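You operate a simulated robot arm through the tools that you are given. There is no shell and no other tool. Be economical: measure what you need, move in short steps, check, and stop when the job is done.

You are at the controls of a simulated two-armed robot. One attempt, no reset.

JOB
Grip the green hose end in the vice and rub off its burr.
Fine: the pad goes back on its rest. What is to be rubbed or washed off counts as gone when no trace of it is left.

The check looks at the end state, three seconds after you hand in, the way a careful person would. Anything else that was tipped, shoved, dropped, spilled or broken makes it a failure.

ROBOT AND FRAMES
Two 7-joint arms with fingered hands on one trunk that stands fixed in place. Base frame: the origin is at the foot of the trunk, x ahead of it, y to its left, z up. Units: m, rad, N and s.
The left shoulder is at [0.07, 0.169, 1.268], the right one opposite. With the tool pointing down near the work surface each hand reaches from about 0.1 to 0.66 m from the base axis, measured 20 degrees to its own side. Payload 3.4 kg a hand.
Tool frame (each hand has its own): the origin (TCP) lies between the finger pads and is the grasp point; the fingertips stand 0.023 m ahead of it; z points along the fingers, y is the line along which they close. Largest opening 0.116 m; the body of the gripper starts 0.065 m behind the TCP. The gripper is a hand of 4 fingers: y runs from the thumb to the fingers, the wrist lies at [0, 0, -0.211] in the tool frame.
Orientation is told as [roll, pitch, yaw] about the base's x, y, z axes, in that order, counted from this pose: with the fingers straight down and closing along the base's y, the tool's x points along the base's -x, its y along +y and its z along -z.

CONTROLS
- The arms move only by the tool apply_moves. It takes "left_steps", "right_steps" or both (then of equal length, played together; a hand with none holds still); each is a list that holds one entry, the list of rows, each a list of 6 numbers: the shift along the tool's x, y, z in units of 20 mm (1.0 is 20 mm), then the turn, a rotation vector about the tool's x, y, z in units of 4 degrees (1.0 is 4 degrees). In form: [[[tx, ty, tz, wx, wy, wz], ...]]. A call has 1 to 10 rows; each row shifts and turns the commanded pose from where the row before left it, along the tool's axes as they then stand. A call with a number of a shift or a turn outside -1 to 1 is refused whole. Rows are played at 5 a second. More than 0.05 m and 0.15 rad between two rows, and nothing of the call is played. Where a pose cannot be reached the arm comes as near as it can. A force on the tool above 40 N (or 10 N above the force at the start of the call, whichever is more), or a blocked arm, ends the call early, and 0.2 s more pass. In this call time passes only in rows, and 0.2 s behind the last. The reply holds the time, the measured pose of the TCP, the force on the tool along the base axes, the opening and the grip force, in the units named above and with some noise, with the torque about the TCP (base axes, N m) and any sound that the robot's microphone picked up.
- Cameras (640 x 400 px; columns grow to the right, rows downward): "scene" is now at [0.1206, -0.043, 1.511]; the picture's right is [-0.56, -0.83, 0.00], its down [-0.52, 0.36, -0.78] and it looks along [0.64, -0.44, -0.63] (base axes); focal length 322 px, centre (320, 200). "left" rides on the left gripper at [-0.069, 0.001, -0.09] in its tool frame; the picture's right is [-0.01, -1.00, 0.00], its down [0.79, -0.01, -0.61] and it looks along [0.61, -0.01, 0.79] (tool axes); focal length 251 px, centre (320, 200). "right" rides on the right gripper at [0.069, 0.001, -0.09] in its tool frame; the picture's right is [-0.01, 1.00, 0.00], its down [-0.79, -0.01, -0.61] and it looks along [-0.61, 0.00, 0.79] (tool axes); focal length 251 px, centre (320, 200). There is no depth. A picture from a camera that has moved, and an enlarged one, comes with that camera's place and axes in the base frame and with its lens. The place of the scene camera against the robot may be out by one fixed shift of up to 0.025 m in any direction.
- snapshot(camera): a new picture of that camera. It takes no simulated time.
- lift_body(by): slides the trunk up (or, below 0, down) by that many m; the arms and the scene camera ride with it, the base frame stays. It gives what a move gives, with no picture.
- set_fingers(finger1, finger2, finger3, thumb_bend, hand): sets how far each is bent, from 0 (flat) to 1 (curled in); at 0.3 the hand is open as for a grip, at 0.7 the pads meet at the TCP. One left out holds its place. A second passes; each finger stops where it meets its share of the squeeze, and holds until it gets a number again. It is the only way to open and close the hand. It gives what a move gives, with no picture; readings hold the bend of each and the force on the fingers (four entries, about 0 where the hand has none), thumb and palm.
- aim_head(pan, tilt): turns the head with the scene camera to pan (to the left, within 1.501 rad either way) and tilt (down, from -0.506 to 1.204), counted from straight ahead of the robot. It gives what a move gives.
- enlarge(camera, box): a new picture of the part [left, top, right, bottom] of that camera's present view, enlarged. It takes no simulated time.
- close_job(): hands the job in; it is judged then, once.

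Go step by step. Nothing tells you positions but the pictures and the camera data: compare them with the known pose of the tool, close in by small moves and look again before you grip or let go. The budget is 120 turns and 74 pictures, counting those below and the enlarged ones. Unless the task says otherwise, let go and move clear before handing in, and close with one line.

The tools are called after "Request:" as a command line: name --argument value ..., lists and objects as JSON in quotes. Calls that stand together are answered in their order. apply_moves: Moves the arms, as the interface text tells. Its arguments: {"type":"object","properties":{"left_steps":{"type":"array"},"right_steps":{"type":"array"}},"required":[]} The other tools are called the same way: lift_body (by) slides the trunk up or down; set_fingers (finger1, finger2, finger3, thumb_bend, hand) moves the fingers one by one; aim_head (pan, tilt) turns the head that bears the scene camera; snapshot (camera) takes a picture; enlarge (camera, box) takes an enlarged picture of a part of a camera's view; close_job () hands the job in.

At the start:

```text
time: 0.0
left_ee_pos: [0.4579, -0.0752, 1.2269]
left_ee_rot: [0.0, 0.001, 0.001]
left_contact_force: [0.5, 0.2, -0.4]
left_moment: [0.02, -0.02, -0.01]
left_finger_gap: 0.1159
left_gripper_force: 0.1
left_shape: jaw
left_bend: [0.3, 0.3, 0.3, 0.3]
left_finger forces: [0.1, 0.0, 0.0, 0.0, 0.1, 0.1]
right_ee_pos: [0.3063, -0.316, 1.2632]
right_ee_rot: [0.0, 0.0, 0.0]
right_contact_force: [-0.4, -0.5, -0.7]
right_moment: [-0.03, -0.01, -0.02]
right_finger_gap: 0.1159
right_gripper_force: 0.1
right_shape: jaw
right_bend: [0.3, 0.3, 0.3, 0.3]
right_finger forces: [0.0, 0.1, 0.0, 0.0, 0.0, 0.1]
trunk travel left (down, up): [-0.775, 0.165]
head pan, tilt: [-0.599, 0.684]
```

scene: 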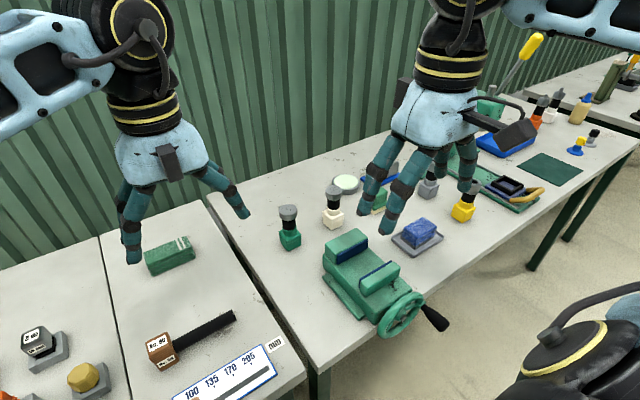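
right: 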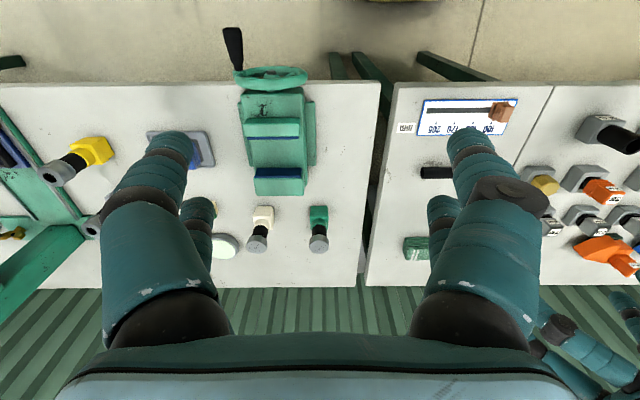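
left: 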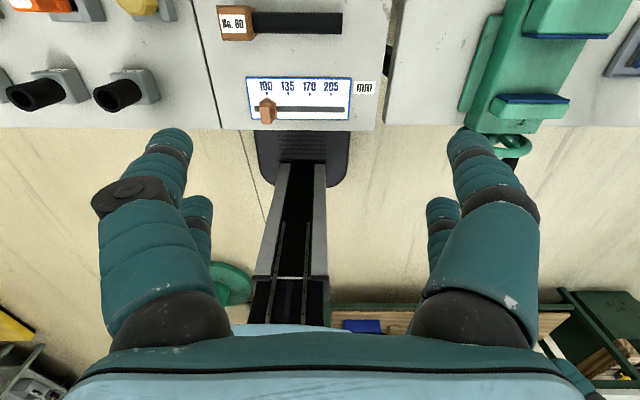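

The green hose end seems to stand near [0.69,-0.33] behind the vice at about [0.43,-0.40]. The blue thing on a grey plate looks like the pad on its rest, and I'll look closer first.

Request:
enlarge --camera "scene" --box '[260, 160, 480, 340]'

Request:
enlarge --camera "right" --box '[140, 20, 400, 290]'

```text
2.22 times, centred on (370, 250) of scene
camera zoom: at [0.1206, -0.043, 1.511], right [-0.56, -0.83, 0.0], down [-0.52, 0.36, -0.78], along [0.64, -0.44, -0.63], focal length 715 px, centre (209, 89)
```

zoom: 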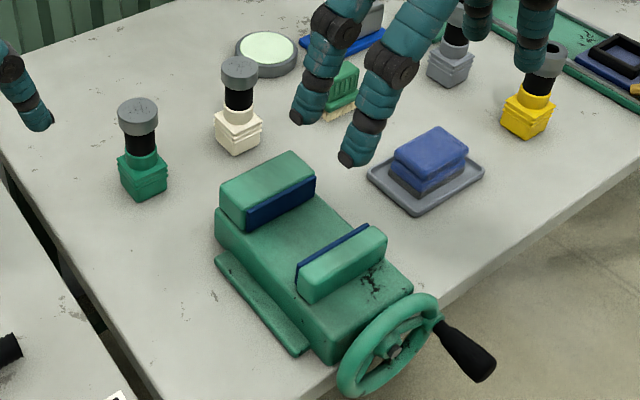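

```text
1.48 times, centred on (270, 155) of right
camera zoom: at [0.2381, -0.3152, 1.3528], right [0.01, 1.0, 0.0], down [0.79, -0.01, 0.61], along [0.61, 0.0, -0.79], focal length 372 px, centre (394, 267)
```

zoom: 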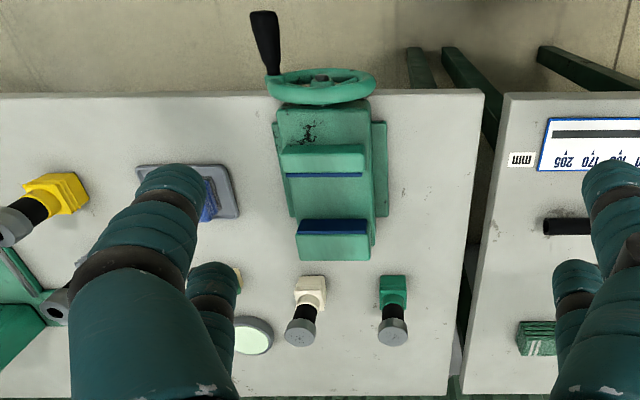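

I want an unobstructed look at the pad, the round dish and the tabletop. I move the right hand aside and look again.

Request:
apply_moves --right_steps '[[[0.5, -1, 0, 0, 0, 0], [0.5, -1, 0, 0, 0, 0], [0.5, -1, 0, 0, 0, 0], [0.5, -1, 0, 0, 0, 0], [0.5, -1, 0, 0, 0, 0], [0.5, -1, 0, 0, 0, 0], [0.5, -1, 0, 0, 0, 0], [0.5, -1, 0, 0, 0, 0]]]'

Request:
snapshot --camera "scene"

Request:
snapshot --camera "right"

```text
time: 1.8
left_ee_pos: [0.4567, -0.0775, 1.2266]
left_ee_rot: [-0.001, -0.004, 0.0]
left_contact_force: [0.7, -0.5, 0.0]
left_moment: [0.0, 0.02, 0.0]
left_finger_gap: 0.1158
left_gripper_force: 0.1
left_shape: jaw
left_bend: [0.3, 0.3, 0.3, 0.3]
left_finger forces: [0.0, 0.1, 0.0, 0.0, 0.0, 0.0]
right_ee_pos: [0.2246, -0.4743, 1.2638]
right_ee_rot: [0.0, 0.0, 0.002]
right_contact_force: [-0.8, -0.4, -0.8]
right_moment: [0.0, 0.01, 0.01]
right_finger_gap: 0.1159
right_gripper_force: 0.1
right_shape: jaw
right_bend: [0.3, 0.3, 0.3, 0.3]
right_finger forces: [0.0, 0.0, 0.1, 0.0, 0.0, 0.0]
trunk travel left (down, up): [-0.775, 0.165]
head pan, tilt: [-0.599, 0.684]
```

```text
68 pictures are left
camera scene: at [0.1198, -0.0434, 1.5111], right [-0.56, -0.83, 0.0], down [-0.52, 0.36, -0.78], along [0.64, -0.44, -0.63], focal length 322 px, centre (320, 200)
```

scene: 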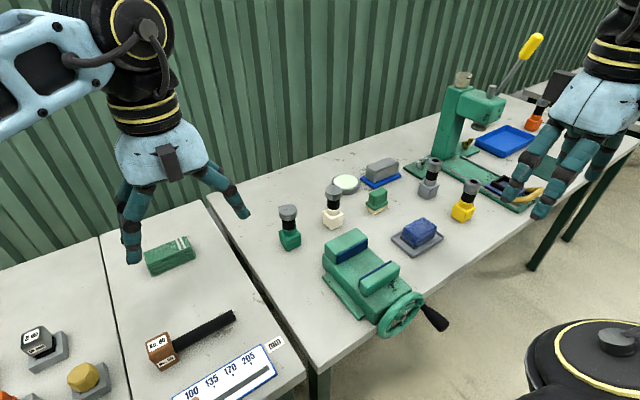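

```text
67 pictures are left
camera right: at [0.1575, -0.4753, 1.3528], right [0.01, 1.0, 0.0], down [0.79, -0.01, 0.61], along [0.61, -0.01, -0.79], focal length 251 px, centre (320, 200)
```

right: 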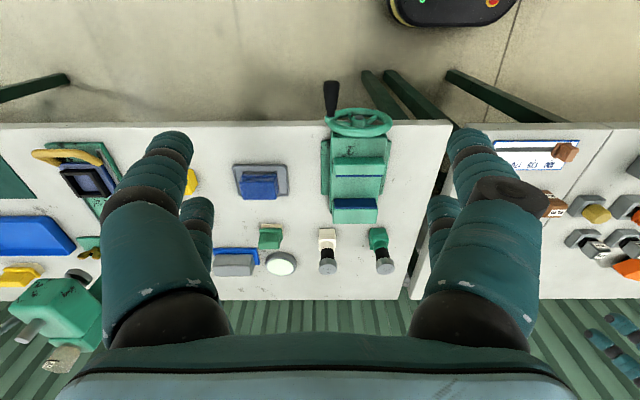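

Request:
enlarge --camera "scene" --box '[320, 140, 480, 260]'

Request:
enlarge --camera "scene" --box '[260, 180, 360, 260]'

```text
3.33 times, centred on (400, 200) of scene
camera zoom: at [0.1198, -0.0434, 1.5111], right [-0.56, -0.83, 0.0], down [-0.52, 0.36, -0.78], along [0.64, -0.44, -0.63], focal length 1072 px, centre (53, 200)
```

zoom: 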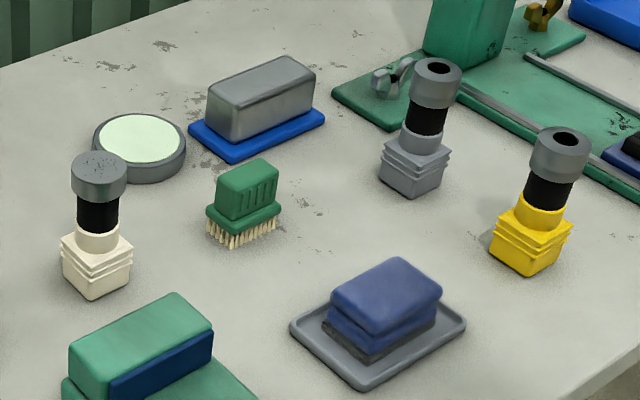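

```text
5.00 times, centred on (310, 220) of scene
camera zoom: at [0.1198, -0.0434, 1.5111], right [-0.56, -0.83, 0.0], down [-0.52, 0.36, -0.78], along [0.64, -0.44, -0.63], focal length 1608 px, centre (370, 100)
```

zoom: 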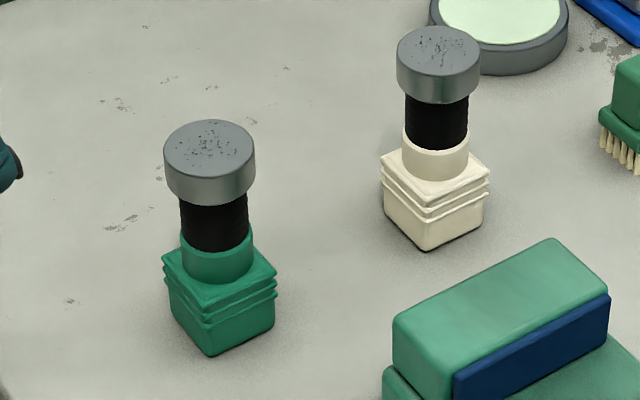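

The burr looks to be the dark specks on top of the grey cap of the green hose end, and the blue pad with the dark underside sits on the grey tray. I bring the right hand towards the green hose end, high up.

Request:
apply_moves --right_steps '[[[-1, 0.93, 0, 0, 0, 0], [-1, 0.93, 0, 0, 0, 0], [-1, 0.93, 0, 0, 0, 0], [-1, 0.93, 0, 0, 0, 0], [-1, 0.93, 0, 0, 0, 0], [-1, 0.93, 0, 0, 0, 0], [-1, 0.93, 0, 0, 0, 0], [-1, 0.93, 0, 0, 0, 0], [-1, 0, 0, 0, 0, 0], [-1, 0, 0, 0, 0, 0]]]'

Request:
apply_moves --right_steps '[[[-1, 0, 0, 0, -1, 0], [-1, 0, 0, 0, -1, 0], [-1, 0, 0.2, 0, -1, 0], [-1, 0, 0.4, 0, -1, 0], [-1, 0, 0.5, 0, -1, 0], [-1, 0, 1, 0, -1, 0], [-1, 0, 1, 0, -1, 0]]]'

Request:
snapshot --camera "right"

```text
time: 4.0
left_ee_pos: [0.4583, -0.0762, 1.2258]
left_ee_rot: [0.001, -0.002, -0.001]
left_contact_force: [0.2, 0.7, 0.4]
left_moment: [0.01, 0.02, -0.02]
left_finger_gap: 0.1158
left_gripper_force: 0.1
left_shape: jaw
left_bend: [0.3, 0.3, 0.3, 0.3]
left_finger forces: [0.1, 0.0, 0.0, 0.1, 0.1, 0.1]
right_ee_pos: [0.4278, -0.3262, 1.264]
right_ee_rot: [-0.001, 0.001, 0.002]
right_contact_force: [0.0, 1.0, 1.4]
right_moment: [0.01, 0.0, -0.03]
right_finger_gap: 0.1157
right_gripper_force: 0.1
right_shape: jaw
right_bend: [0.3, 0.3, 0.3, 0.3]
right_finger forces: [0.0, 0.0, 0.0, 0.1, 0.0, 0.1]
trunk travel left (down, up): [-0.775, 0.165]
head pan, tilt: [-0.599, 0.684]
```

```text
time: 5.6
left_ee_pos: [0.4589, -0.0761, 1.2253]
left_ee_rot: [0.0, 0.0, -0.002]
left_contact_force: [0.5, -1.4, -0.5]
left_moment: [-0.01, -0.01, 0.01]
left_finger_gap: 0.1155
left_gripper_force: 0.1
left_shape: jaw
left_bend: [0.3, 0.3, 0.3, 0.3]
left_finger forces: [0.0, 0.1, 0.0, 0.0, 0.0, 0.0]
right_ee_pos: [0.5836, -0.3259, 1.2345]
right_ee_rot: [0.0, -0.488, 0.001]
right_contact_force: [0.3, -0.3, 0.3]
right_moment: [0.0, 0.02, -0.01]
right_finger_gap: 0.116
right_gripper_force: 0.0
right_shape: jaw
right_bend: [0.3, 0.3, 0.3, 0.3]
right_finger forces: [0.0, 0.0, 0.0, 0.0, 0.0, 0.0]
trunk travel left (down, up): [-0.775, 0.165]
head pan, tilt: [-0.599, 0.684]
```

```text
64 pictures are left
camera right: at [0.4808, -0.3264, 1.2803], right [0.01, 1.0, 0.0], down [0.42, -0.01, 0.91], along [0.91, 0.0, -0.42], focal length 251 px, centre (320, 200)
```

right: 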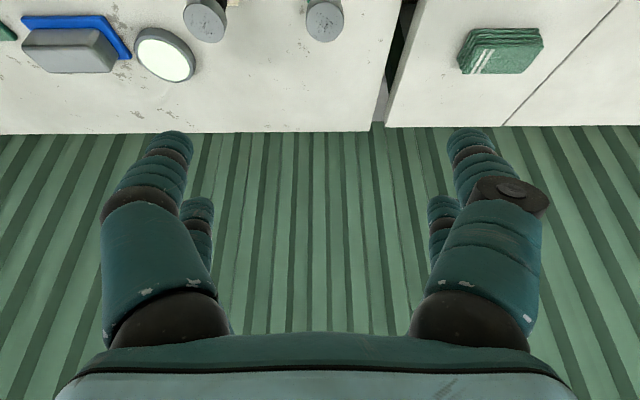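

The cap sits near [0.665,-0.32], with its top at about z 0.97. I descend to a pre-grasp pose along the tilted line and check with both cameras.

Request:
apply_moves --right_steps '[[[0.28, 0.035, 0.89, 0, 0, 0], [0.28, 0.035, 0.89, 0, 0, 0], [0.28, 0.035, 0.89, 0, 0, 0], [0.28, 0.035, 0.89, 0, 0, 0], [0.28, 0.035, 0.89, 0, 0, 0], [0.28, 0.035, 0.89, 0, 0, 0], [0.28, 0.035, 0.89, 0, 0, 0], [0.28, 0.035, 0.89, 0, 0, 0], [0.28, 0.035, 0.89, 0, 0, 0], [0.28, 0.035, 0.89, 0, 0, 0]]]'

Request:
snapshot --camera "right"

Request:
enlarge --camera "scene" --box '[200, 130, 400, 260]'

```text
time: 7.8
left_ee_pos: [0.4588, -0.0769, 1.2253]
left_ee_rot: [0.0, 0.0, -0.001]
left_contact_force: [0.2, 0.3, 0.3]
left_moment: [-0.01, 0.01, 0.01]
left_finger_gap: 0.1157
left_gripper_force: 0.1
left_shape: jaw
left_bend: [0.3, 0.3, 0.3, 0.3]
left_finger forces: [0.1, 0.0, 0.1, 0.0, 0.1, 0.1]
right_ee_pos: [0.6165, -0.3194, 1.0493]
right_ee_rot: [0.0, -0.488, 0.0]
right_contact_force: [0.9, 0.3, -0.8]
right_moment: [0.01, -0.01, 0.02]
right_finger_gap: 0.116
right_gripper_force: 0.0
right_shape: jaw
right_bend: [0.3, 0.3, 0.3, 0.3]
right_finger forces: [0.0, 0.0, 0.0, 0.1, 0.0, 0.0]
trunk travel left (down, up): [-0.775, 0.165]
head pan, tilt: [-0.599, 0.684]
```

```text
63 pictures are left
camera right: at [0.5143, -0.3193, 1.0965], right [0.01, 1.0, 0.0], down [0.42, -0.01, 0.91], along [0.91, 0.0, -0.42], focal length 251 px, centre (320, 200)
```

right: 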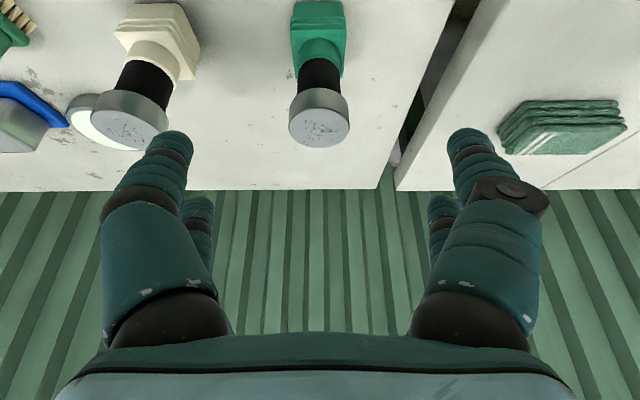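

```text
3.08 times, centred on (300, 195) of scene
camera zoom: at [0.1213, -0.0432, 1.5109], right [-0.56, -0.83, 0.0], down [-0.52, 0.36, -0.78], along [0.64, -0.44, -0.63], focal length 990 px, centre (382, 215)
```

zoom: 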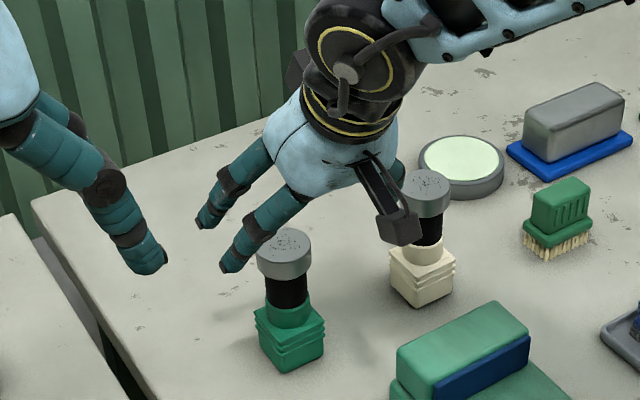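

The camera data now put the hose end at x≈0.662, y≈-0.320, with its top at z≈0.969 and the cap about 45 mm across. I slide down around the cap.

Request:
apply_moves --right_steps '[[[0.04, 0, 0.89, 0, 0, 0], [0.04, 0, 0.89, 0, 0, 0], [0.04, 0, 0.89, 0, 0, 0], [0.04, 0, 0.89, 0, 0, 0], [0.04, 0, 0.89, 0, 0, 0], [0.04, 0, 0.89, 0, 0, 0]]]'

Request:
snapshot --camera "right"

Request:
enlarge --camera "scene" --box '[200, 130, 400, 260]'

```text
time: 9.2
left_ee_pos: [0.4578, -0.0765, 1.2263]
left_ee_rot: [0.001, -0.001, 0.0]
left_contact_force: [-1.0, 0.0, 0.8]
left_moment: [-0.02, 0.04, 0.05]
left_finger_gap: 0.1161
left_gripper_force: 0.1
left_shape: jaw
left_bend: [0.3, 0.3, 0.3, 0.3]
left_finger forces: [0.1, 0.1, 0.0, 0.0, 0.1, 0.0]
right_ee_pos: [0.6362, -0.3249, 0.9729]
right_ee_rot: [0.0, -0.491, 0.001]
right_contact_force: [0.1, 0.5, 0.3]
right_moment: [-0.05, 0.0, -0.02]
right_finger_gap: 0.1163
right_gripper_force: 0.0
right_shape: jaw
right_bend: [0.3, 0.3, 0.3, 0.3]
right_finger forces: [0.1, 0.0, 0.0, 0.0, 0.1, 0.1]
right hand out of reach, approached as far as the arm can: row 5, 6
trunk travel left (down, up): [-0.775, 0.165]
head pan, tilt: [-0.599, 0.684]
```

```text
61 pictures are left
camera right: at [0.5336, -0.3248, 1.0184], right [0.01, 1.0, 0.0], down [0.42, -0.01, 0.91], along [0.91, 0.0, -0.42], focal length 251 px, centre (320, 200)
```

right: 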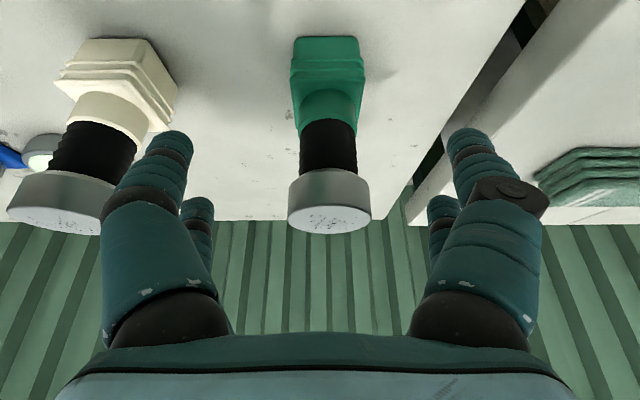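

```text
3.08 times, centred on (300, 195) of scene
camera zoom: at [0.1204, -0.043, 1.511], right [-0.56, -0.83, 0.0], down [-0.52, 0.36, -0.78], along [0.64, -0.44, -0.63], focal length 990 px, centre (382, 215)
```

zoom: 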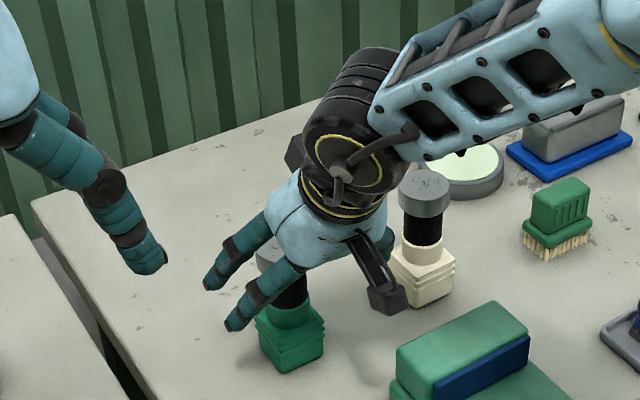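

The hand runs out of reach 3 cm short. I back off along the tool line, then lower the trunk to gain reach.

Request:
apply_moves --right_steps '[[[0, 0, -1, 0, 0, 0], [0, 0, -1, 0, 0, 0], [0, 0, -1, 0, 0, 0], [0, 0, -1, 0, 0, 0], [0, 0, -1, 0, 0, 0], [0, 0, -1, 0, 0, 0], [0.5, 0, -1, 0, 0, 0], [0, 0, -1, 0, 0, 0], [0, 0, -1, 0, 0, 0], [0, 0, -1, 0, 0, 0]]]'

Request:
lift_body --by -0.12

```text
time: 11.4
left_ee_pos: [0.4561, -0.0767, 1.2276]
left_ee_rot: [-0.001, -0.004, 0.001]
left_contact_force: [0.0, 0.6, -0.4]
left_moment: [-0.04, -0.01, 0.02]
left_finger_gap: 0.1157
left_gripper_force: 0.0
left_shape: jaw
left_bend: [0.3, 0.3, 0.3, 0.3]
left_finger forces: [0.0, 0.1, 0.0, 0.0, 0.0, 0.1]
right_ee_pos: [0.5314, -0.325, 1.1457]
right_ee_rot: [0.0, -0.489, 0.001]
right_contact_force: [0.0, -0.2, -0.5]
right_moment: [-0.03, 0.02, 0.03]
right_finger_gap: 0.1158
right_gripper_force: 0.0
right_shape: jaw
right_bend: [0.3, 0.3, 0.3, 0.3]
right_finger forces: [0.0, 0.0, 0.0, 0.0, 0.1, 0.1]
trunk travel left (down, up): [-0.775, 0.165]
head pan, tilt: [-0.599, 0.684]
```

```text
time: 12.9
left_ee_pos: [0.4589, -0.0763, 1.1065]
left_ee_rot: [0.001, -0.001, 0.002]
left_contact_force: [0.0, -0.2, -1.0]
left_moment: [-0.03, -0.03, 0.0]
left_finger_gap: 0.1158
left_gripper_force: 0.0
left_shape: jaw
left_bend: [0.3, 0.3, 0.3, 0.3]
left_finger forces: [0.1, 0.0, 0.0, 0.0, 0.1, 0.1]
right_ee_pos: [0.5329, -0.3245, 1.0242]
right_ee_rot: [0.0, -0.489, 0.0]
right_contact_force: [-0.8, 0.1, 0.3]
right_moment: [0.02, 0.01, -0.03]
right_finger_gap: 0.1159
right_gripper_force: 0.0
right_shape: jaw
right_bend: [0.3, 0.3, 0.3, 0.3]
right_finger forces: [0.1, 0.0, 0.0, 0.0, 0.0, 0.0]
trunk travel left (down, up): [-0.655, 0.285]
head pan, tilt: [-0.599, 0.684]
```

Request:
apply_moves --right_steps '[[[-1, 0.056, 0.23, 0, 0, 0], [-1, 0.056, 0.23, 0, 0, 0], [-1, 0.056, 0.23, 0, 0, 0], [-1, 0.056, 0.23, 0, 0, 0], [0, 0, 0.87, 0, 0, 0], [0, 0, 0.87, 0, 0, 0], [0, 0, 0.87, 0, 0, 0], [0, 0, 0.87, 0, 0, 0], [0, 0, 0.87, 0, 0, 0], [0, 0, 0.87, 0, 0, 0]]]'

Request:
snapshot --camera "right"

```text
time: 15.1
left_ee_pos: [0.4586, -0.0766, 1.1063]
left_ee_rot: [-0.001, 0.0, -0.001]
left_contact_force: [1.1, -0.8, -0.3]
left_moment: [0.0, 0.01, -0.03]
left_finger_gap: 0.1156
left_gripper_force: 0.0
left_shape: jaw
left_bend: [0.3, 0.3, 0.3, 0.3]
left_finger forces: [0.0, 0.0, 0.0, 0.1, 0.0, 0.1]
right_ee_pos: [0.6622, -0.32, 0.9541]
right_ee_rot: [0.0, -0.488, -0.001]
right_contact_force: [0.4, 1.6, 0.5]
right_moment: [-0.01, 0.01, 0.03]
right_finger_gap: 0.1159
right_gripper_force: 0.0
right_shape: jaw
right_bend: [0.3, 0.3, 0.3, 0.3]
right_finger forces: [0.0, 0.0, 0.0, 0.0, 0.1, 0.1]
trunk travel left (down, up): [-0.655, 0.285]
head pan, tilt: [-0.599, 0.684]
```

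```text
59 pictures are left
camera right: at [0.5599, -0.3209, 1.0008], right [0.01, 1.0, 0.01], down [0.42, -0.01, 0.91], along [0.91, 0.0, -0.42], focal length 251 px, centre (320, 200)
```

right: 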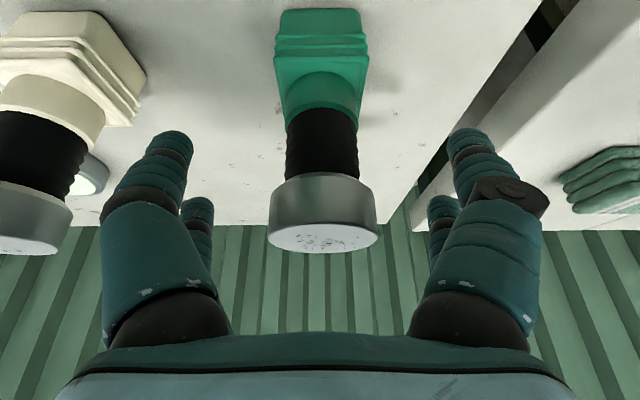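

The cap is centred between the fingers. I close the hand.

Request:
set_fingers --hand "right" --finger1 0.6 --finger2 0.6 --finger3 0.6 --thumb_bend 0.6

Request:
snapshot --camera "right"

```text
time: 16.1
left_ee_pos: [0.4583, -0.0763, 1.1062]
left_ee_rot: [-0.002, -0.001, -0.002]
left_contact_force: [0.5, 0.1, -0.2]
left_moment: [0.01, 0.0, -0.02]
left_finger_gap: 0.1158
left_gripper_force: 0.0
left_shape: jaw
left_bend: [0.3, 0.3, 0.3, 0.3]
left_finger forces: [0.0, 0.0, 0.0, 0.0, 0.0, 0.0]
right_ee_pos: [0.6616, -0.3202, 0.9549]
right_ee_rot: [0.0, -0.489, 0.001]
right_contact_force: [0.0, 0.4, 0.1]
right_moment: [0.04, -0.03, 0.01]
right_finger_gap: 0.0329
right_gripper_force: 0.9
right_shape: fingers
right_bend: [0.58, 0.6, 0.6, 0.59]
right_finger forces: [1.1, 0.0, 0.1, 0.0, 0.8, 0.0]
trunk travel left (down, up): [-0.655, 0.285]
head pan, tilt: [-0.599, 0.684]
```

```text
58 pictures are left
camera right: at [0.5592, -0.3207, 1.0014], right [0.01, 1.0, 0.0], down [0.42, -0.01, 0.91], along [0.91, 0.0, -0.42], focal length 251 px, centre (320, 200)
```

right: 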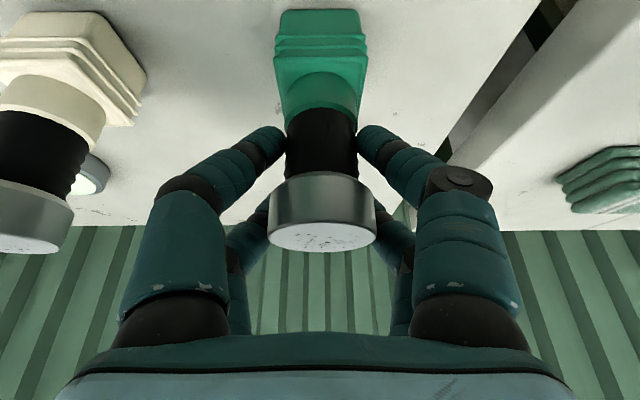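

Request:
set_fingers --hand "right" --finger1 0.75 --finger2 0.75 --finger3 0.75 --thumb_bend 0.75

Request:
snapshot --camera "right"

```text
time: 17.1
left_ee_pos: [0.4576, -0.0769, 1.1074]
left_ee_rot: [0.0, -0.002, 0.001]
left_contact_force: [0.2, 0.5, 0.0]
left_moment: [0.0, 0.03, -0.01]
left_finger_gap: 0.1158
left_gripper_force: 0.1
left_shape: jaw
left_bend: [0.3, 0.3, 0.3, 0.3]
left_finger forces: [0.0, 0.1, 0.0, 0.0, 0.0, 0.0]
right_ee_pos: [0.6626, -0.3213, 0.9545]
right_ee_rot: [0.0, -0.489, 0.0]
right_contact_force: [-0.1, -1.3, 0.4]
right_moment: [-0.1, 0.14, -0.02]
right_finger_gap: 0.0295
right_gripper_force: 16.9
right_shape: fingers
right_bend: [0.59, 0.71, 0.73, 0.65]
right_finger forces: [7.6, 7.6, 3.5, 0.0, 14.8, 0.0]
trunk travel left (down, up): [-0.655, 0.285]
head pan, tilt: [-0.599, 0.684]
```

```text
57 pictures are left
camera right: at [0.5591, -0.3209, 1.0013], right [0.01, 1.0, 0.0], down [0.42, -0.01, 0.91], along [0.91, 0.0, -0.42], focal length 251 px, centre (320, 200)
```

right: 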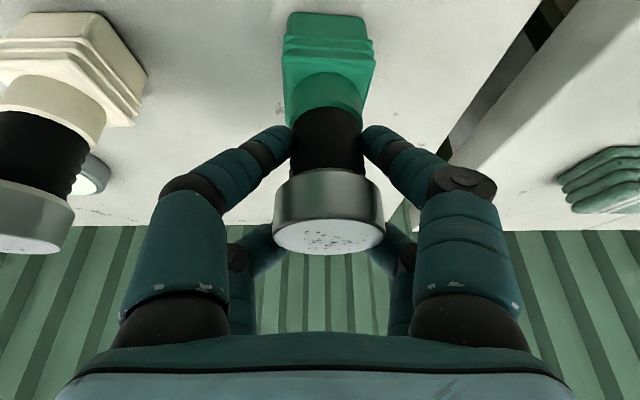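

It's gripped, though the block yawed slightly. I lift straight up and check.

Request:
apply_moves --right_steps '[[[-0.28, 0, -0.53, 0, 0, 0], [-0.47, 0, -0.88, 0, 0, 0], [-0.47, 0, -0.88, 0, 0, 0], [-0.47, 0, -0.88, 0, 0, 0], [-0.47, 0, -0.88, 0, 0, 0]]]'

Request:
snapshot --camera "right"

Request:
snapshot --camera "scene"

```text
time: 18.3
left_ee_pos: [0.4578, -0.0769, 1.1056]
left_ee_rot: [0.001, 0.0, 0.0]
left_contact_force: [-0.2, 0.1, 0.5]
left_moment: [0.0, 0.01, 0.01]
left_finger_gap: 0.1161
left_gripper_force: 0.0
left_shape: jaw
left_bend: [0.3, 0.3, 0.3, 0.3]
left_finger forces: [0.0, 0.1, 0.0, 0.0, 0.0, 0.0]
right_ee_pos: [0.6606, -0.3206, 1.0463]
right_ee_rot: [0.001, -0.489, 0.002]
right_contact_force: [-0.4, -0.5, -1.5]
right_moment: [0.01, 0.04, 0.02]
right_finger_gap: 0.0294
right_gripper_force: 12.5
right_shape: fingers
right_bend: [0.58, 0.73, 0.74, 0.65]
right_finger forces: [8.2, 2.6, 0.2, 0.1, 12.8, 0.1]
trunk travel left (down, up): [-0.655, 0.285]
head pan, tilt: [-0.599, 0.684]
```

```text
56 pictures are left
camera right: at [0.5588, -0.3212, 1.0924], right [0.01, 1.0, 0.0], down [0.42, -0.01, 0.91], along [0.91, 0.0, -0.42], focal length 251 px, centre (320, 200)
```

right: 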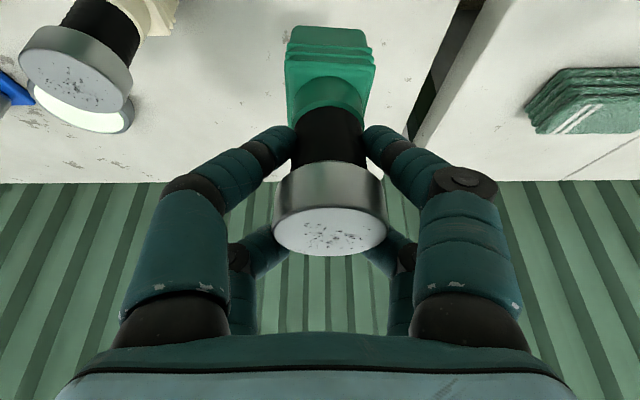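

```text
55 pictures are left
camera scene: at [0.1207, -0.043, 1.391], right [-0.56, -0.83, 0.0], down [-0.52, 0.36, -0.78], along [0.64, -0.44, -0.63], focal length 322 px, centre (320, 200)
```

scene: 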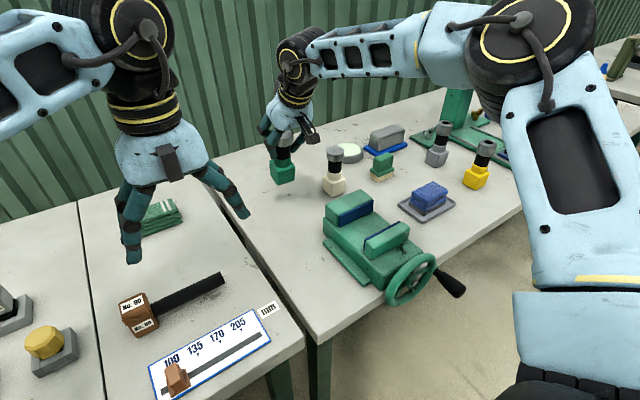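

The hose end is held and lifted clear. I retreat over the vice at a safe height to look at the jaws with the hand camera.

Request:
apply_moves --right_steps '[[[0.5, 0, -1, 0, 0, 0], [0.5, 0, -1, 0, 0, 0], [0.5, 0, -1, 0, 0, 0], [0.9, -0.3, -1, 0, 0, 0], [0.9, -0.3, -1, 0, 0, 0], [1, -0.3, -0.8, 0, 0, 0], [1, -0.3, -0.8, 0, 0, 0], [1, -0.3, -0.6, 0, 0, 0], [1, -0.3, -0.6, 0, 0, 0]]]'

Request:
apply_moves --right_steps '[[[1, -0.3, -0.6, 0, 0, 0], [1, -0.3, -0.6, 0, 0, 0], [1, -0.3, -0.6, 0, 0, 0], [1, -0.3, -0.6, 0, 0, 0], [1, -0.3, -0.6, 0, 0, 0], [1, -0.3, -0.6, 0, 0, 0], [1, -0.3, -0.6, 0, 0, 0]]]'

Request:
snapshot --camera "right"

Request:
snapshot --camera "scene"

```text
time: 20.3
left_ee_pos: [0.4571, -0.0765, 1.106]
left_ee_rot: [-0.001, -0.002, -0.001]
left_contact_force: [0.4, 0.0, -0.1]
left_moment: [-0.01, 0.01, 0.01]
left_finger_gap: 0.1162
left_gripper_force: 0.1
left_shape: jaw
left_bend: [0.3, 0.3, 0.3, 0.3]
left_finger forces: [0.0, 0.0, 0.0, 0.0, 0.0, 0.1]
right_ee_pos: [0.458, -0.358, 1.1145]
right_ee_rot: [0.0, -0.49, -0.001]
right_contact_force: [0.1, -0.3, -3.4]
right_moment: [0.01, 0.03, 0.01]
right_finger_gap: 0.0294
right_gripper_force: 11.8
right_shape: fingers
right_bend: [0.58, 0.73, 0.74, 0.65]
right_finger forces: [8.2, 2.4, 0.1, 0.0, 12.6, 0.1]
trunk travel left (down, up): [-0.655, 0.285]
head pan, tilt: [-0.599, 0.684]
```

```text
time: 21.9
left_ee_pos: [0.4573, -0.0761, 1.1069]
left_ee_rot: [0.001, -0.001, 0.001]
left_contact_force: [-0.4, -0.2, -0.2]
left_moment: [-0.01, -0.01, 0.03]
left_finger_gap: 0.116
left_gripper_force: 0.0
left_shape: jaw
left_bend: [0.3, 0.3, 0.3, 0.3]
left_finger forces: [0.0, 0.0, 0.0, 0.0, 0.0, 0.0]
right_ee_pos: [0.2938, -0.3996, 1.1235]
right_ee_rot: [0.001, -0.49, 0.002]
right_contact_force: [0.3, 0.2, -3.1]
right_moment: [-0.01, 0.01, 0.0]
right_finger_gap: 0.0295
right_gripper_force: 11.9
right_shape: fingers
right_bend: [0.58, 0.73, 0.74, 0.65]
right_finger forces: [8.2, 2.7, 0.1, 0.1, 12.3, 0.0]
trunk travel left (down, up): [-0.655, 0.285]
head pan, tilt: [-0.599, 0.684]
```

```text
54 pictures are left
camera right: at [0.1915, -0.4, 1.1699], right [0.01, 1.0, 0.01], down [0.42, -0.01, 0.91], along [0.91, 0.0, -0.42], focal length 251 px, centre (320, 200)
```

right: 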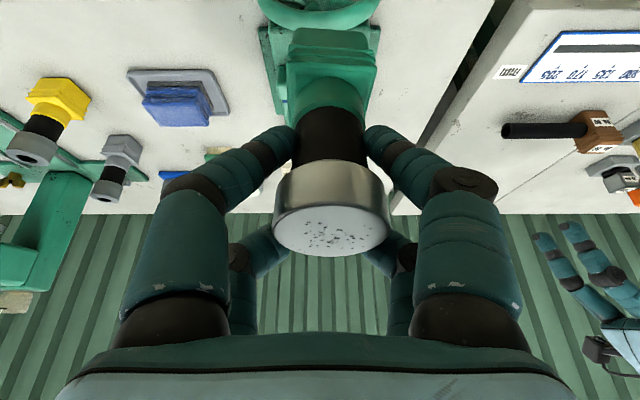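

```text
53 pictures are left
camera scene: at [0.1192, -0.0439, 1.3911], right [-0.56, -0.83, 0.0], down [-0.52, 0.36, -0.78], along [0.64, -0.44, -0.63], focal length 322 px, centre (320, 200)
```

scene: 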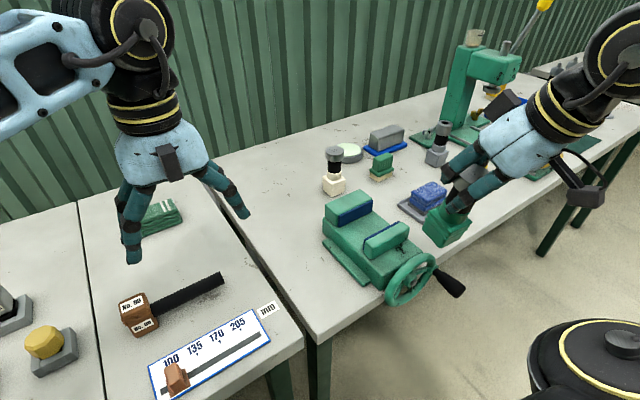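

The vice jaw gap measures roughly x 0.421 to 0.500 at y≈-0.40, with its bed near z 0.90. I look closely at the held block's yaw before inserting it.

Request:
enlarge --camera "right" --box '[250, 0, 410, 100]'

Request:
enlarge --camera "scene" --box '[320, 150, 500, 310]'

```text
4.00 times, centred on (330, 50) of right
camera zoom: at [0.1915, -0.4, 1.1699], right [0.01, 1.0, 0.01], down [0.42, -0.01, 0.91], along [0.91, 0.0, -0.42], focal length 1006 px, centre (280, 800)
```

zoom: 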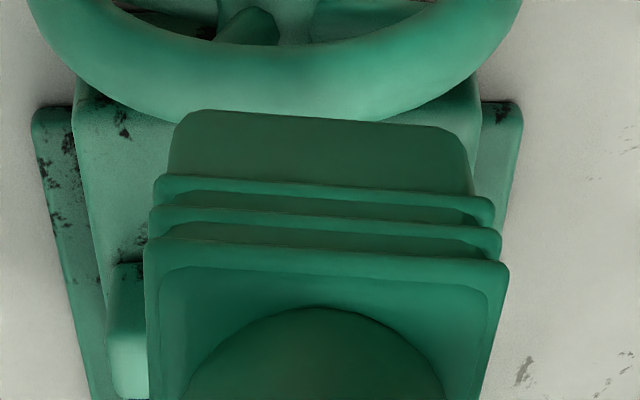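

```text
2.50 times, centred on (410, 230) of scene
camera zoom: at [0.1192, -0.0439, 1.3911], right [-0.56, -0.83, 0.0], down [-0.52, 0.36, -0.78], along [0.64, -0.44, -0.63], focal length 804 px, centre (95, 125)
```

zoom: 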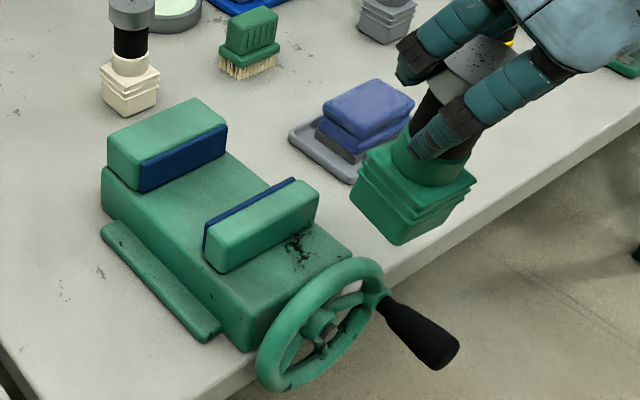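

The block is yawed about -4° and its foot has swung about 5° forward. I correct both, then move above the open jaws.

Request:
apply_moves --right_steps '[[[0, 0, 0, -0.5, 0, -0.95], [0, 0, 0, 0, 1, 0], [-0.97, -0.109, 0.57, 0, 0, 0], [-0.97, -0.109, 0.57, 0, 0, 0], [-0.97, -0.109, 0.57, 0, 0, 0], [-0.97, -0.109, 0.57, 0, 0, 0], [-0.97, -0.109, 0.57, 0, 0, 0], [-0.97, -0.109, 0.57, 0, 0, 0], [-0.97, -0.109, 0.57, 0, 0, 0], [-0.97, -0.109, 0.57, 0, 0, 0]]]'

Request:
enlarge --camera "scene" --box '[300, 130, 460, 300]'

Request:
snapshot --camera "right"

```text
time: 24.1
left_ee_pos: [0.4591, -0.0769, 1.1055]
left_ee_rot: [0.001, -0.001, 0.001]
left_contact_force: [0.1, 0.0, 0.5]
left_moment: [-0.02, -0.02, -0.04]
left_finger_gap: 0.1157
left_gripper_force: 0.1
left_shape: jaw
left_bend: [0.3, 0.3, 0.3, 0.3]
left_finger forces: [0.1, 0.0, 0.0, 0.1, 0.1, 0.0]
right_ee_pos: [0.477, -0.4022, 1.1025]
right_ee_rot: [0.0, -0.416, 0.076]
right_contact_force: [0.2, 0.3, -2.3]
right_moment: [-0.03, 0.0, 0.0]
right_finger_gap: 0.0294
right_gripper_force: 11.7
right_shape: fingers
right_bend: [0.58, 0.73, 0.74, 0.65]
right_finger forces: [8.2, 2.9, 0.0, 0.0, 12.0, 0.1]
trunk travel left (down, up): [-0.655, 0.285]
head pan, tilt: [-0.599, 0.684]
```

```text
2.35 times, centred on (380, 215) of scene
camera zoom: at [0.1224, -0.0433, 1.3908], right [-0.56, -0.83, 0.0], down [-0.52, 0.36, -0.77], along [0.64, -0.44, -0.63], focal length 757 px, centre (179, 165)
```

zoom: 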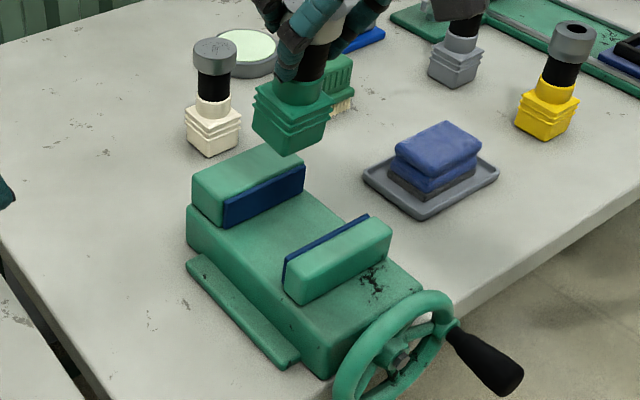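

```text
49 pictures are left
camera right: at [0.3786, -0.4106, 1.1562], right [-0.07, 1.0, 0.0], down [0.48, 0.03, 0.88], along [0.87, 0.06, -0.48], focal length 251 px, centre (320, 200)
```

right: 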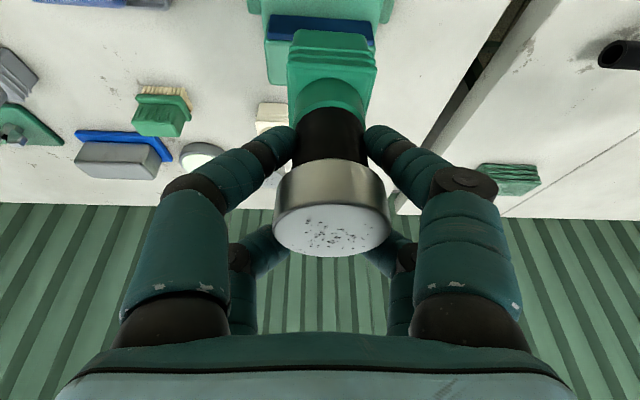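

The block's foot sits slightly too far forward, near x 0.48 with the far jaw face at about 0.494. I pitch it level, pull back 15 mm and descend to just above the jaws.

Request:
apply_moves --right_steps '[[[0, 0, 0, 0, 1, 0], [0.69, 0, 0.81, 0, 0, 0], [0.69, 0, 0.81, 0, 0, 0]]]'

Request:
enlarge --camera "scene" --box '[300, 150, 420, 270]'

Request:
snapshot --camera "right"

```text
time: 24.9
left_ee_pos: [0.4566, -0.0772, 1.1067]
left_ee_rot: [0.001, -0.001, -0.001]
left_contact_force: [-0.1, 0.0, -0.3]
left_moment: [0.04, 0.01, -0.02]
left_finger_gap: 0.1159
left_gripper_force: 0.0
left_shape: jaw
left_bend: [0.3, 0.3, 0.3, 0.3]
left_finger forces: [0.1, 0.0, 0.0, 0.1, 0.1, 0.0]
right_ee_pos: [0.461, -0.4047, 1.0639]
right_ee_rot: [-0.001, -0.35, 0.074]
right_contact_force: [-0.7, -0.8, -3.7]
right_moment: [-0.03, -0.03, 0.01]
right_finger_gap: 0.0295
right_gripper_force: 11.3
right_shape: fingers
right_bend: [0.58, 0.73, 0.74, 0.65]
right_finger forces: [8.3, 3.0, 0.0, 0.1, 11.9, 0.1]
trunk travel left (down, up): [-0.655, 0.285]
head pan, tilt: [-0.599, 0.684]
```

```text
3.33 times, centred on (360, 210) of scene
camera zoom: at [0.1205, -0.0437, 1.391], right [-0.56, -0.83, 0.0], down [-0.52, 0.36, -0.78], along [0.64, -0.44, -0.63], focal length 1072 px, centre (187, 167)
```

zoom: 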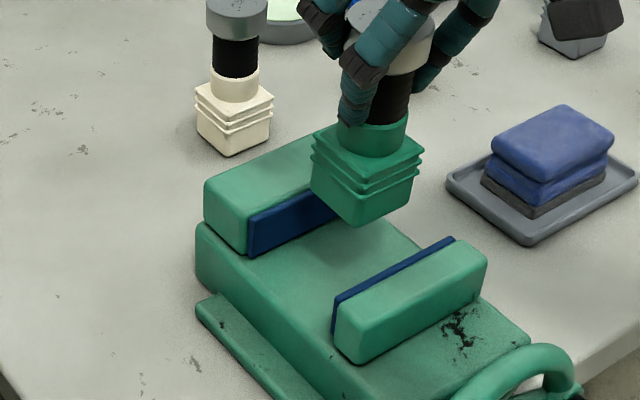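

```text
47 pictures are left
camera right: at [0.3661, -0.4116, 1.1235], right [-0.07, 1.0, 0.0], down [0.54, 0.03, 0.84], along [0.84, 0.06, -0.54], focal length 251 px, centre (320, 200)
```

right: 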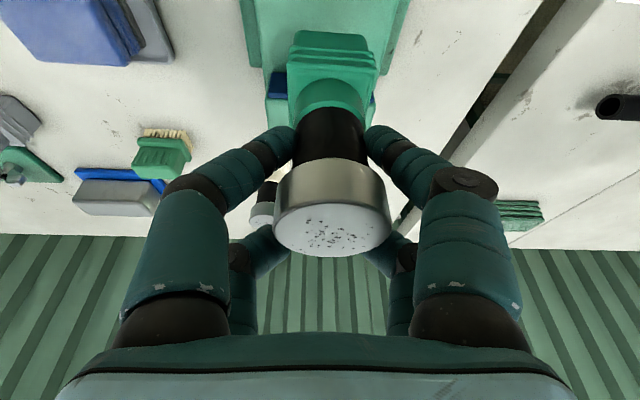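

The block hovers inside the gap. I descend 4 cm in small steps.

Request:
apply_moves --right_steps '[[[0.17, 0.06, 0.47, 0, 0, 0], [0.17, 0.06, 0.47, 0, 0, 0], [0.17, 0.06, 0.47, 0, 0, 0], [0.17, 0.06, 0.47, 0, 0, 0]]]'

Request:
enlarge --camera "scene" --box '[300, 150, 420, 270]'

```text
time: 25.9
left_ee_pos: [0.4579, -0.0767, 1.1065]
left_ee_rot: [0.0, 0.0, 0.0]
left_contact_force: [0.8, -0.3, -0.2]
left_moment: [0.03, 0.0, -0.01]
left_finger_gap: 0.1161
left_gripper_force: 0.1
left_shape: jaw
left_bend: [0.3, 0.3, 0.3, 0.3]
left_finger forces: [0.0, 0.0, 0.0, 0.0, 0.0, 0.0]
right_ee_pos: [0.4615, -0.3992, 1.0221]
right_ee_rot: [0.001, -0.349, 0.076]
right_contact_force: [0.1, 0.3, -3.1]
right_moment: [-0.05, 0.0, -0.02]
right_finger_gap: 0.0295
right_gripper_force: 11.1
right_shape: fingers
right_bend: [0.57, 0.73, 0.74, 0.65]
right_finger forces: [8.5, 3.0, 0.1, 0.1, 11.5, 0.1]
trunk travel left (down, up): [-0.655, 0.285]
head pan, tilt: [-0.599, 0.684]
```

```text
3.33 times, centred on (360, 210) of scene
camera zoom: at [0.1212, -0.0435, 1.3909], right [-0.56, -0.83, 0.0], down [-0.52, 0.36, -0.77], along [0.64, -0.44, -0.63], focal length 1072 px, centre (187, 167)
```

zoom: 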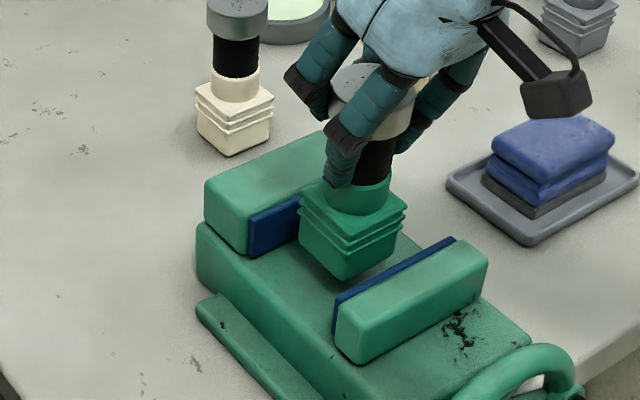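

Request:
apply_moves --right_steps '[[[0.09, 0, 0.24, 0, 0, 0], [0.09, 0, 0.24, 0, 0, 0], [0.05, 0, 0.12, 0, 0, 0]]]'

Request:
enlarge --camera "scene" --box '[300, 150, 420, 270]'

```text
time: 26.7
left_ee_pos: [0.4574, -0.078, 1.1064]
left_ee_rot: [0.001, -0.001, 0.001]
left_contact_force: [0.3, -0.5, 0.2]
left_moment: [0.03, -0.02, 0.02]
left_finger_gap: 0.116
left_gripper_force: 0.0
left_shape: jaw
left_bend: [0.3, 0.3, 0.3, 0.3]
left_finger forces: [0.1, 0.0, 0.0, 0.0, 0.0, 0.0]
right_ee_pos: [0.4615, -0.399, 1.0105]
right_ee_rot: [0.0, -0.35, 0.076]
right_contact_force: [-1.0, 0.3, -2.3]
right_moment: [0.0, 0.01, 0.03]
right_finger_gap: 0.0294
right_gripper_force: 11.1
right_shape: fingers
right_bend: [0.57, 0.73, 0.74, 0.66]
right_finger forces: [8.7, 2.6, 0.1, 0.0, 11.1, 0.0]
trunk travel left (down, up): [-0.655, 0.285]
head pan, tilt: [-0.599, 0.684]
```

```text
3.33 times, centred on (360, 210) of scene
camera zoom: at [0.1209, -0.0432, 1.391], right [-0.56, -0.83, 0.0], down [-0.52, 0.36, -0.78], along [0.64, -0.44, -0.63], focal length 1072 px, centre (187, 167)
```

zoom: 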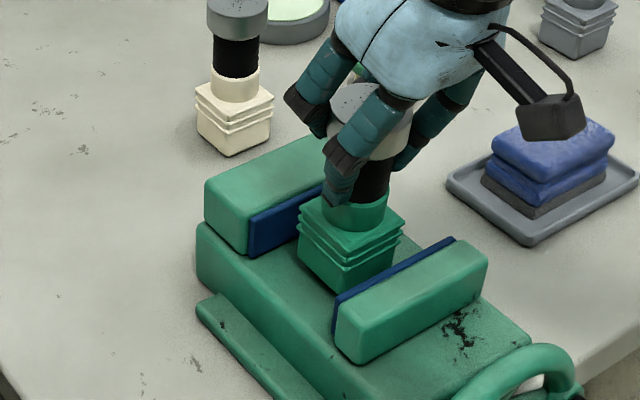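

Request:
apply_moves --right_steps '[[[-0.38, 0, 0.14, 0, 0, 0], [0.05, 0, 0.12, 0, 0, 0], [0.05, 0, 0.12, 0, 0, 0]]]'

Request:
apply_moves --right_steps '[[[0.05, 0, 0.12, 0, 0, 0], [0.05, 0, 0.12, 0, 0, 0]]]'

Request:
enlarge --camera "scene" --box '[300, 150, 420, 270]'

```text
time: 27.5
left_ee_pos: [0.4581, -0.0773, 1.105]
left_ee_rot: [-0.002, 0.0, 0.0]
left_contact_force: [-0.7, 0.0, 0.5]
left_moment: [-0.03, 0.01, -0.05]
left_finger_gap: 0.1159
left_gripper_force: 0.0
left_shape: jaw
left_bend: [0.3, 0.3, 0.3, 0.3]
left_finger forces: [0.0, 0.1, 0.0, 0.1, 0.0, 0.0]
right_ee_pos: [0.4688, -0.3983, 1.0054]
right_ee_rot: [0.0, -0.348, 0.074]
right_contact_force: [0.9, -0.2, -2.1]
right_moment: [-0.04, -0.01, -0.02]
right_finger_gap: 0.0293
right_gripper_force: 11.4
right_shape: fingers
right_bend: [0.57, 0.73, 0.74, 0.66]
right_finger forces: [8.9, 2.3, 0.0, 0.0, 10.8, 0.0]
trunk travel left (down, up): [-0.655, 0.285]
head pan, tilt: [-0.599, 0.684]
```

```text
time: 28.1
left_ee_pos: [0.4568, -0.0748, 1.1075]
left_ee_rot: [0.001, -0.003, 0.001]
left_contact_force: [-0.3, -1.1, -0.5]
left_moment: [0.03, 0.01, -0.02]
left_finger_gap: 0.1159
left_gripper_force: 0.1
left_shape: jaw
left_bend: [0.3, 0.3, 0.3, 0.3]
left_finger forces: [0.0, 0.1, 0.0, 0.1, 0.1, 0.0]
right_ee_pos: [0.4672, -0.3975, 1.0034]
right_ee_rot: [-0.002, -0.356, 0.079]
right_contact_force: [1.8, -4.0, 15.4]
right_moment: [0.01, 0.1, 0.05]
right_finger_gap: 0.0294
right_gripper_force: 14.2
right_shape: fingers
right_bend: [0.58, 0.73, 0.74, 0.67]
right_finger forces: [9.4, 3.2, 0.0, 0.0, 15.2, 0.0]
trunk travel left (down, up): [-0.655, 0.285]
head pan, tilt: [-0.599, 0.684]
```

```text
3.33 times, centred on (360, 210) of scene
camera zoom: at [0.1189, -0.0421, 1.3915], right [-0.56, -0.83, 0.0], down [-0.52, 0.35, -0.78], along [0.64, -0.44, -0.63], focal length 1072 px, centre (187, 167)
```

zoom: 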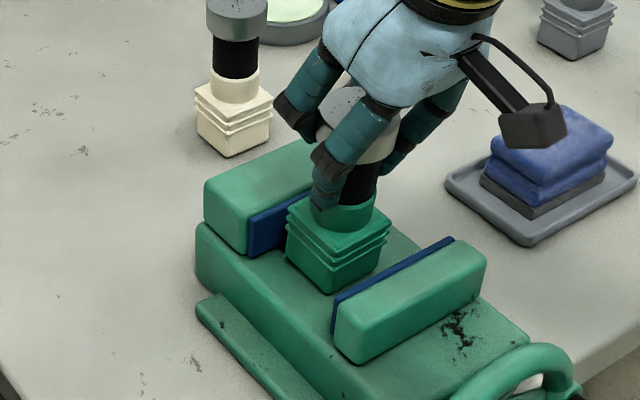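

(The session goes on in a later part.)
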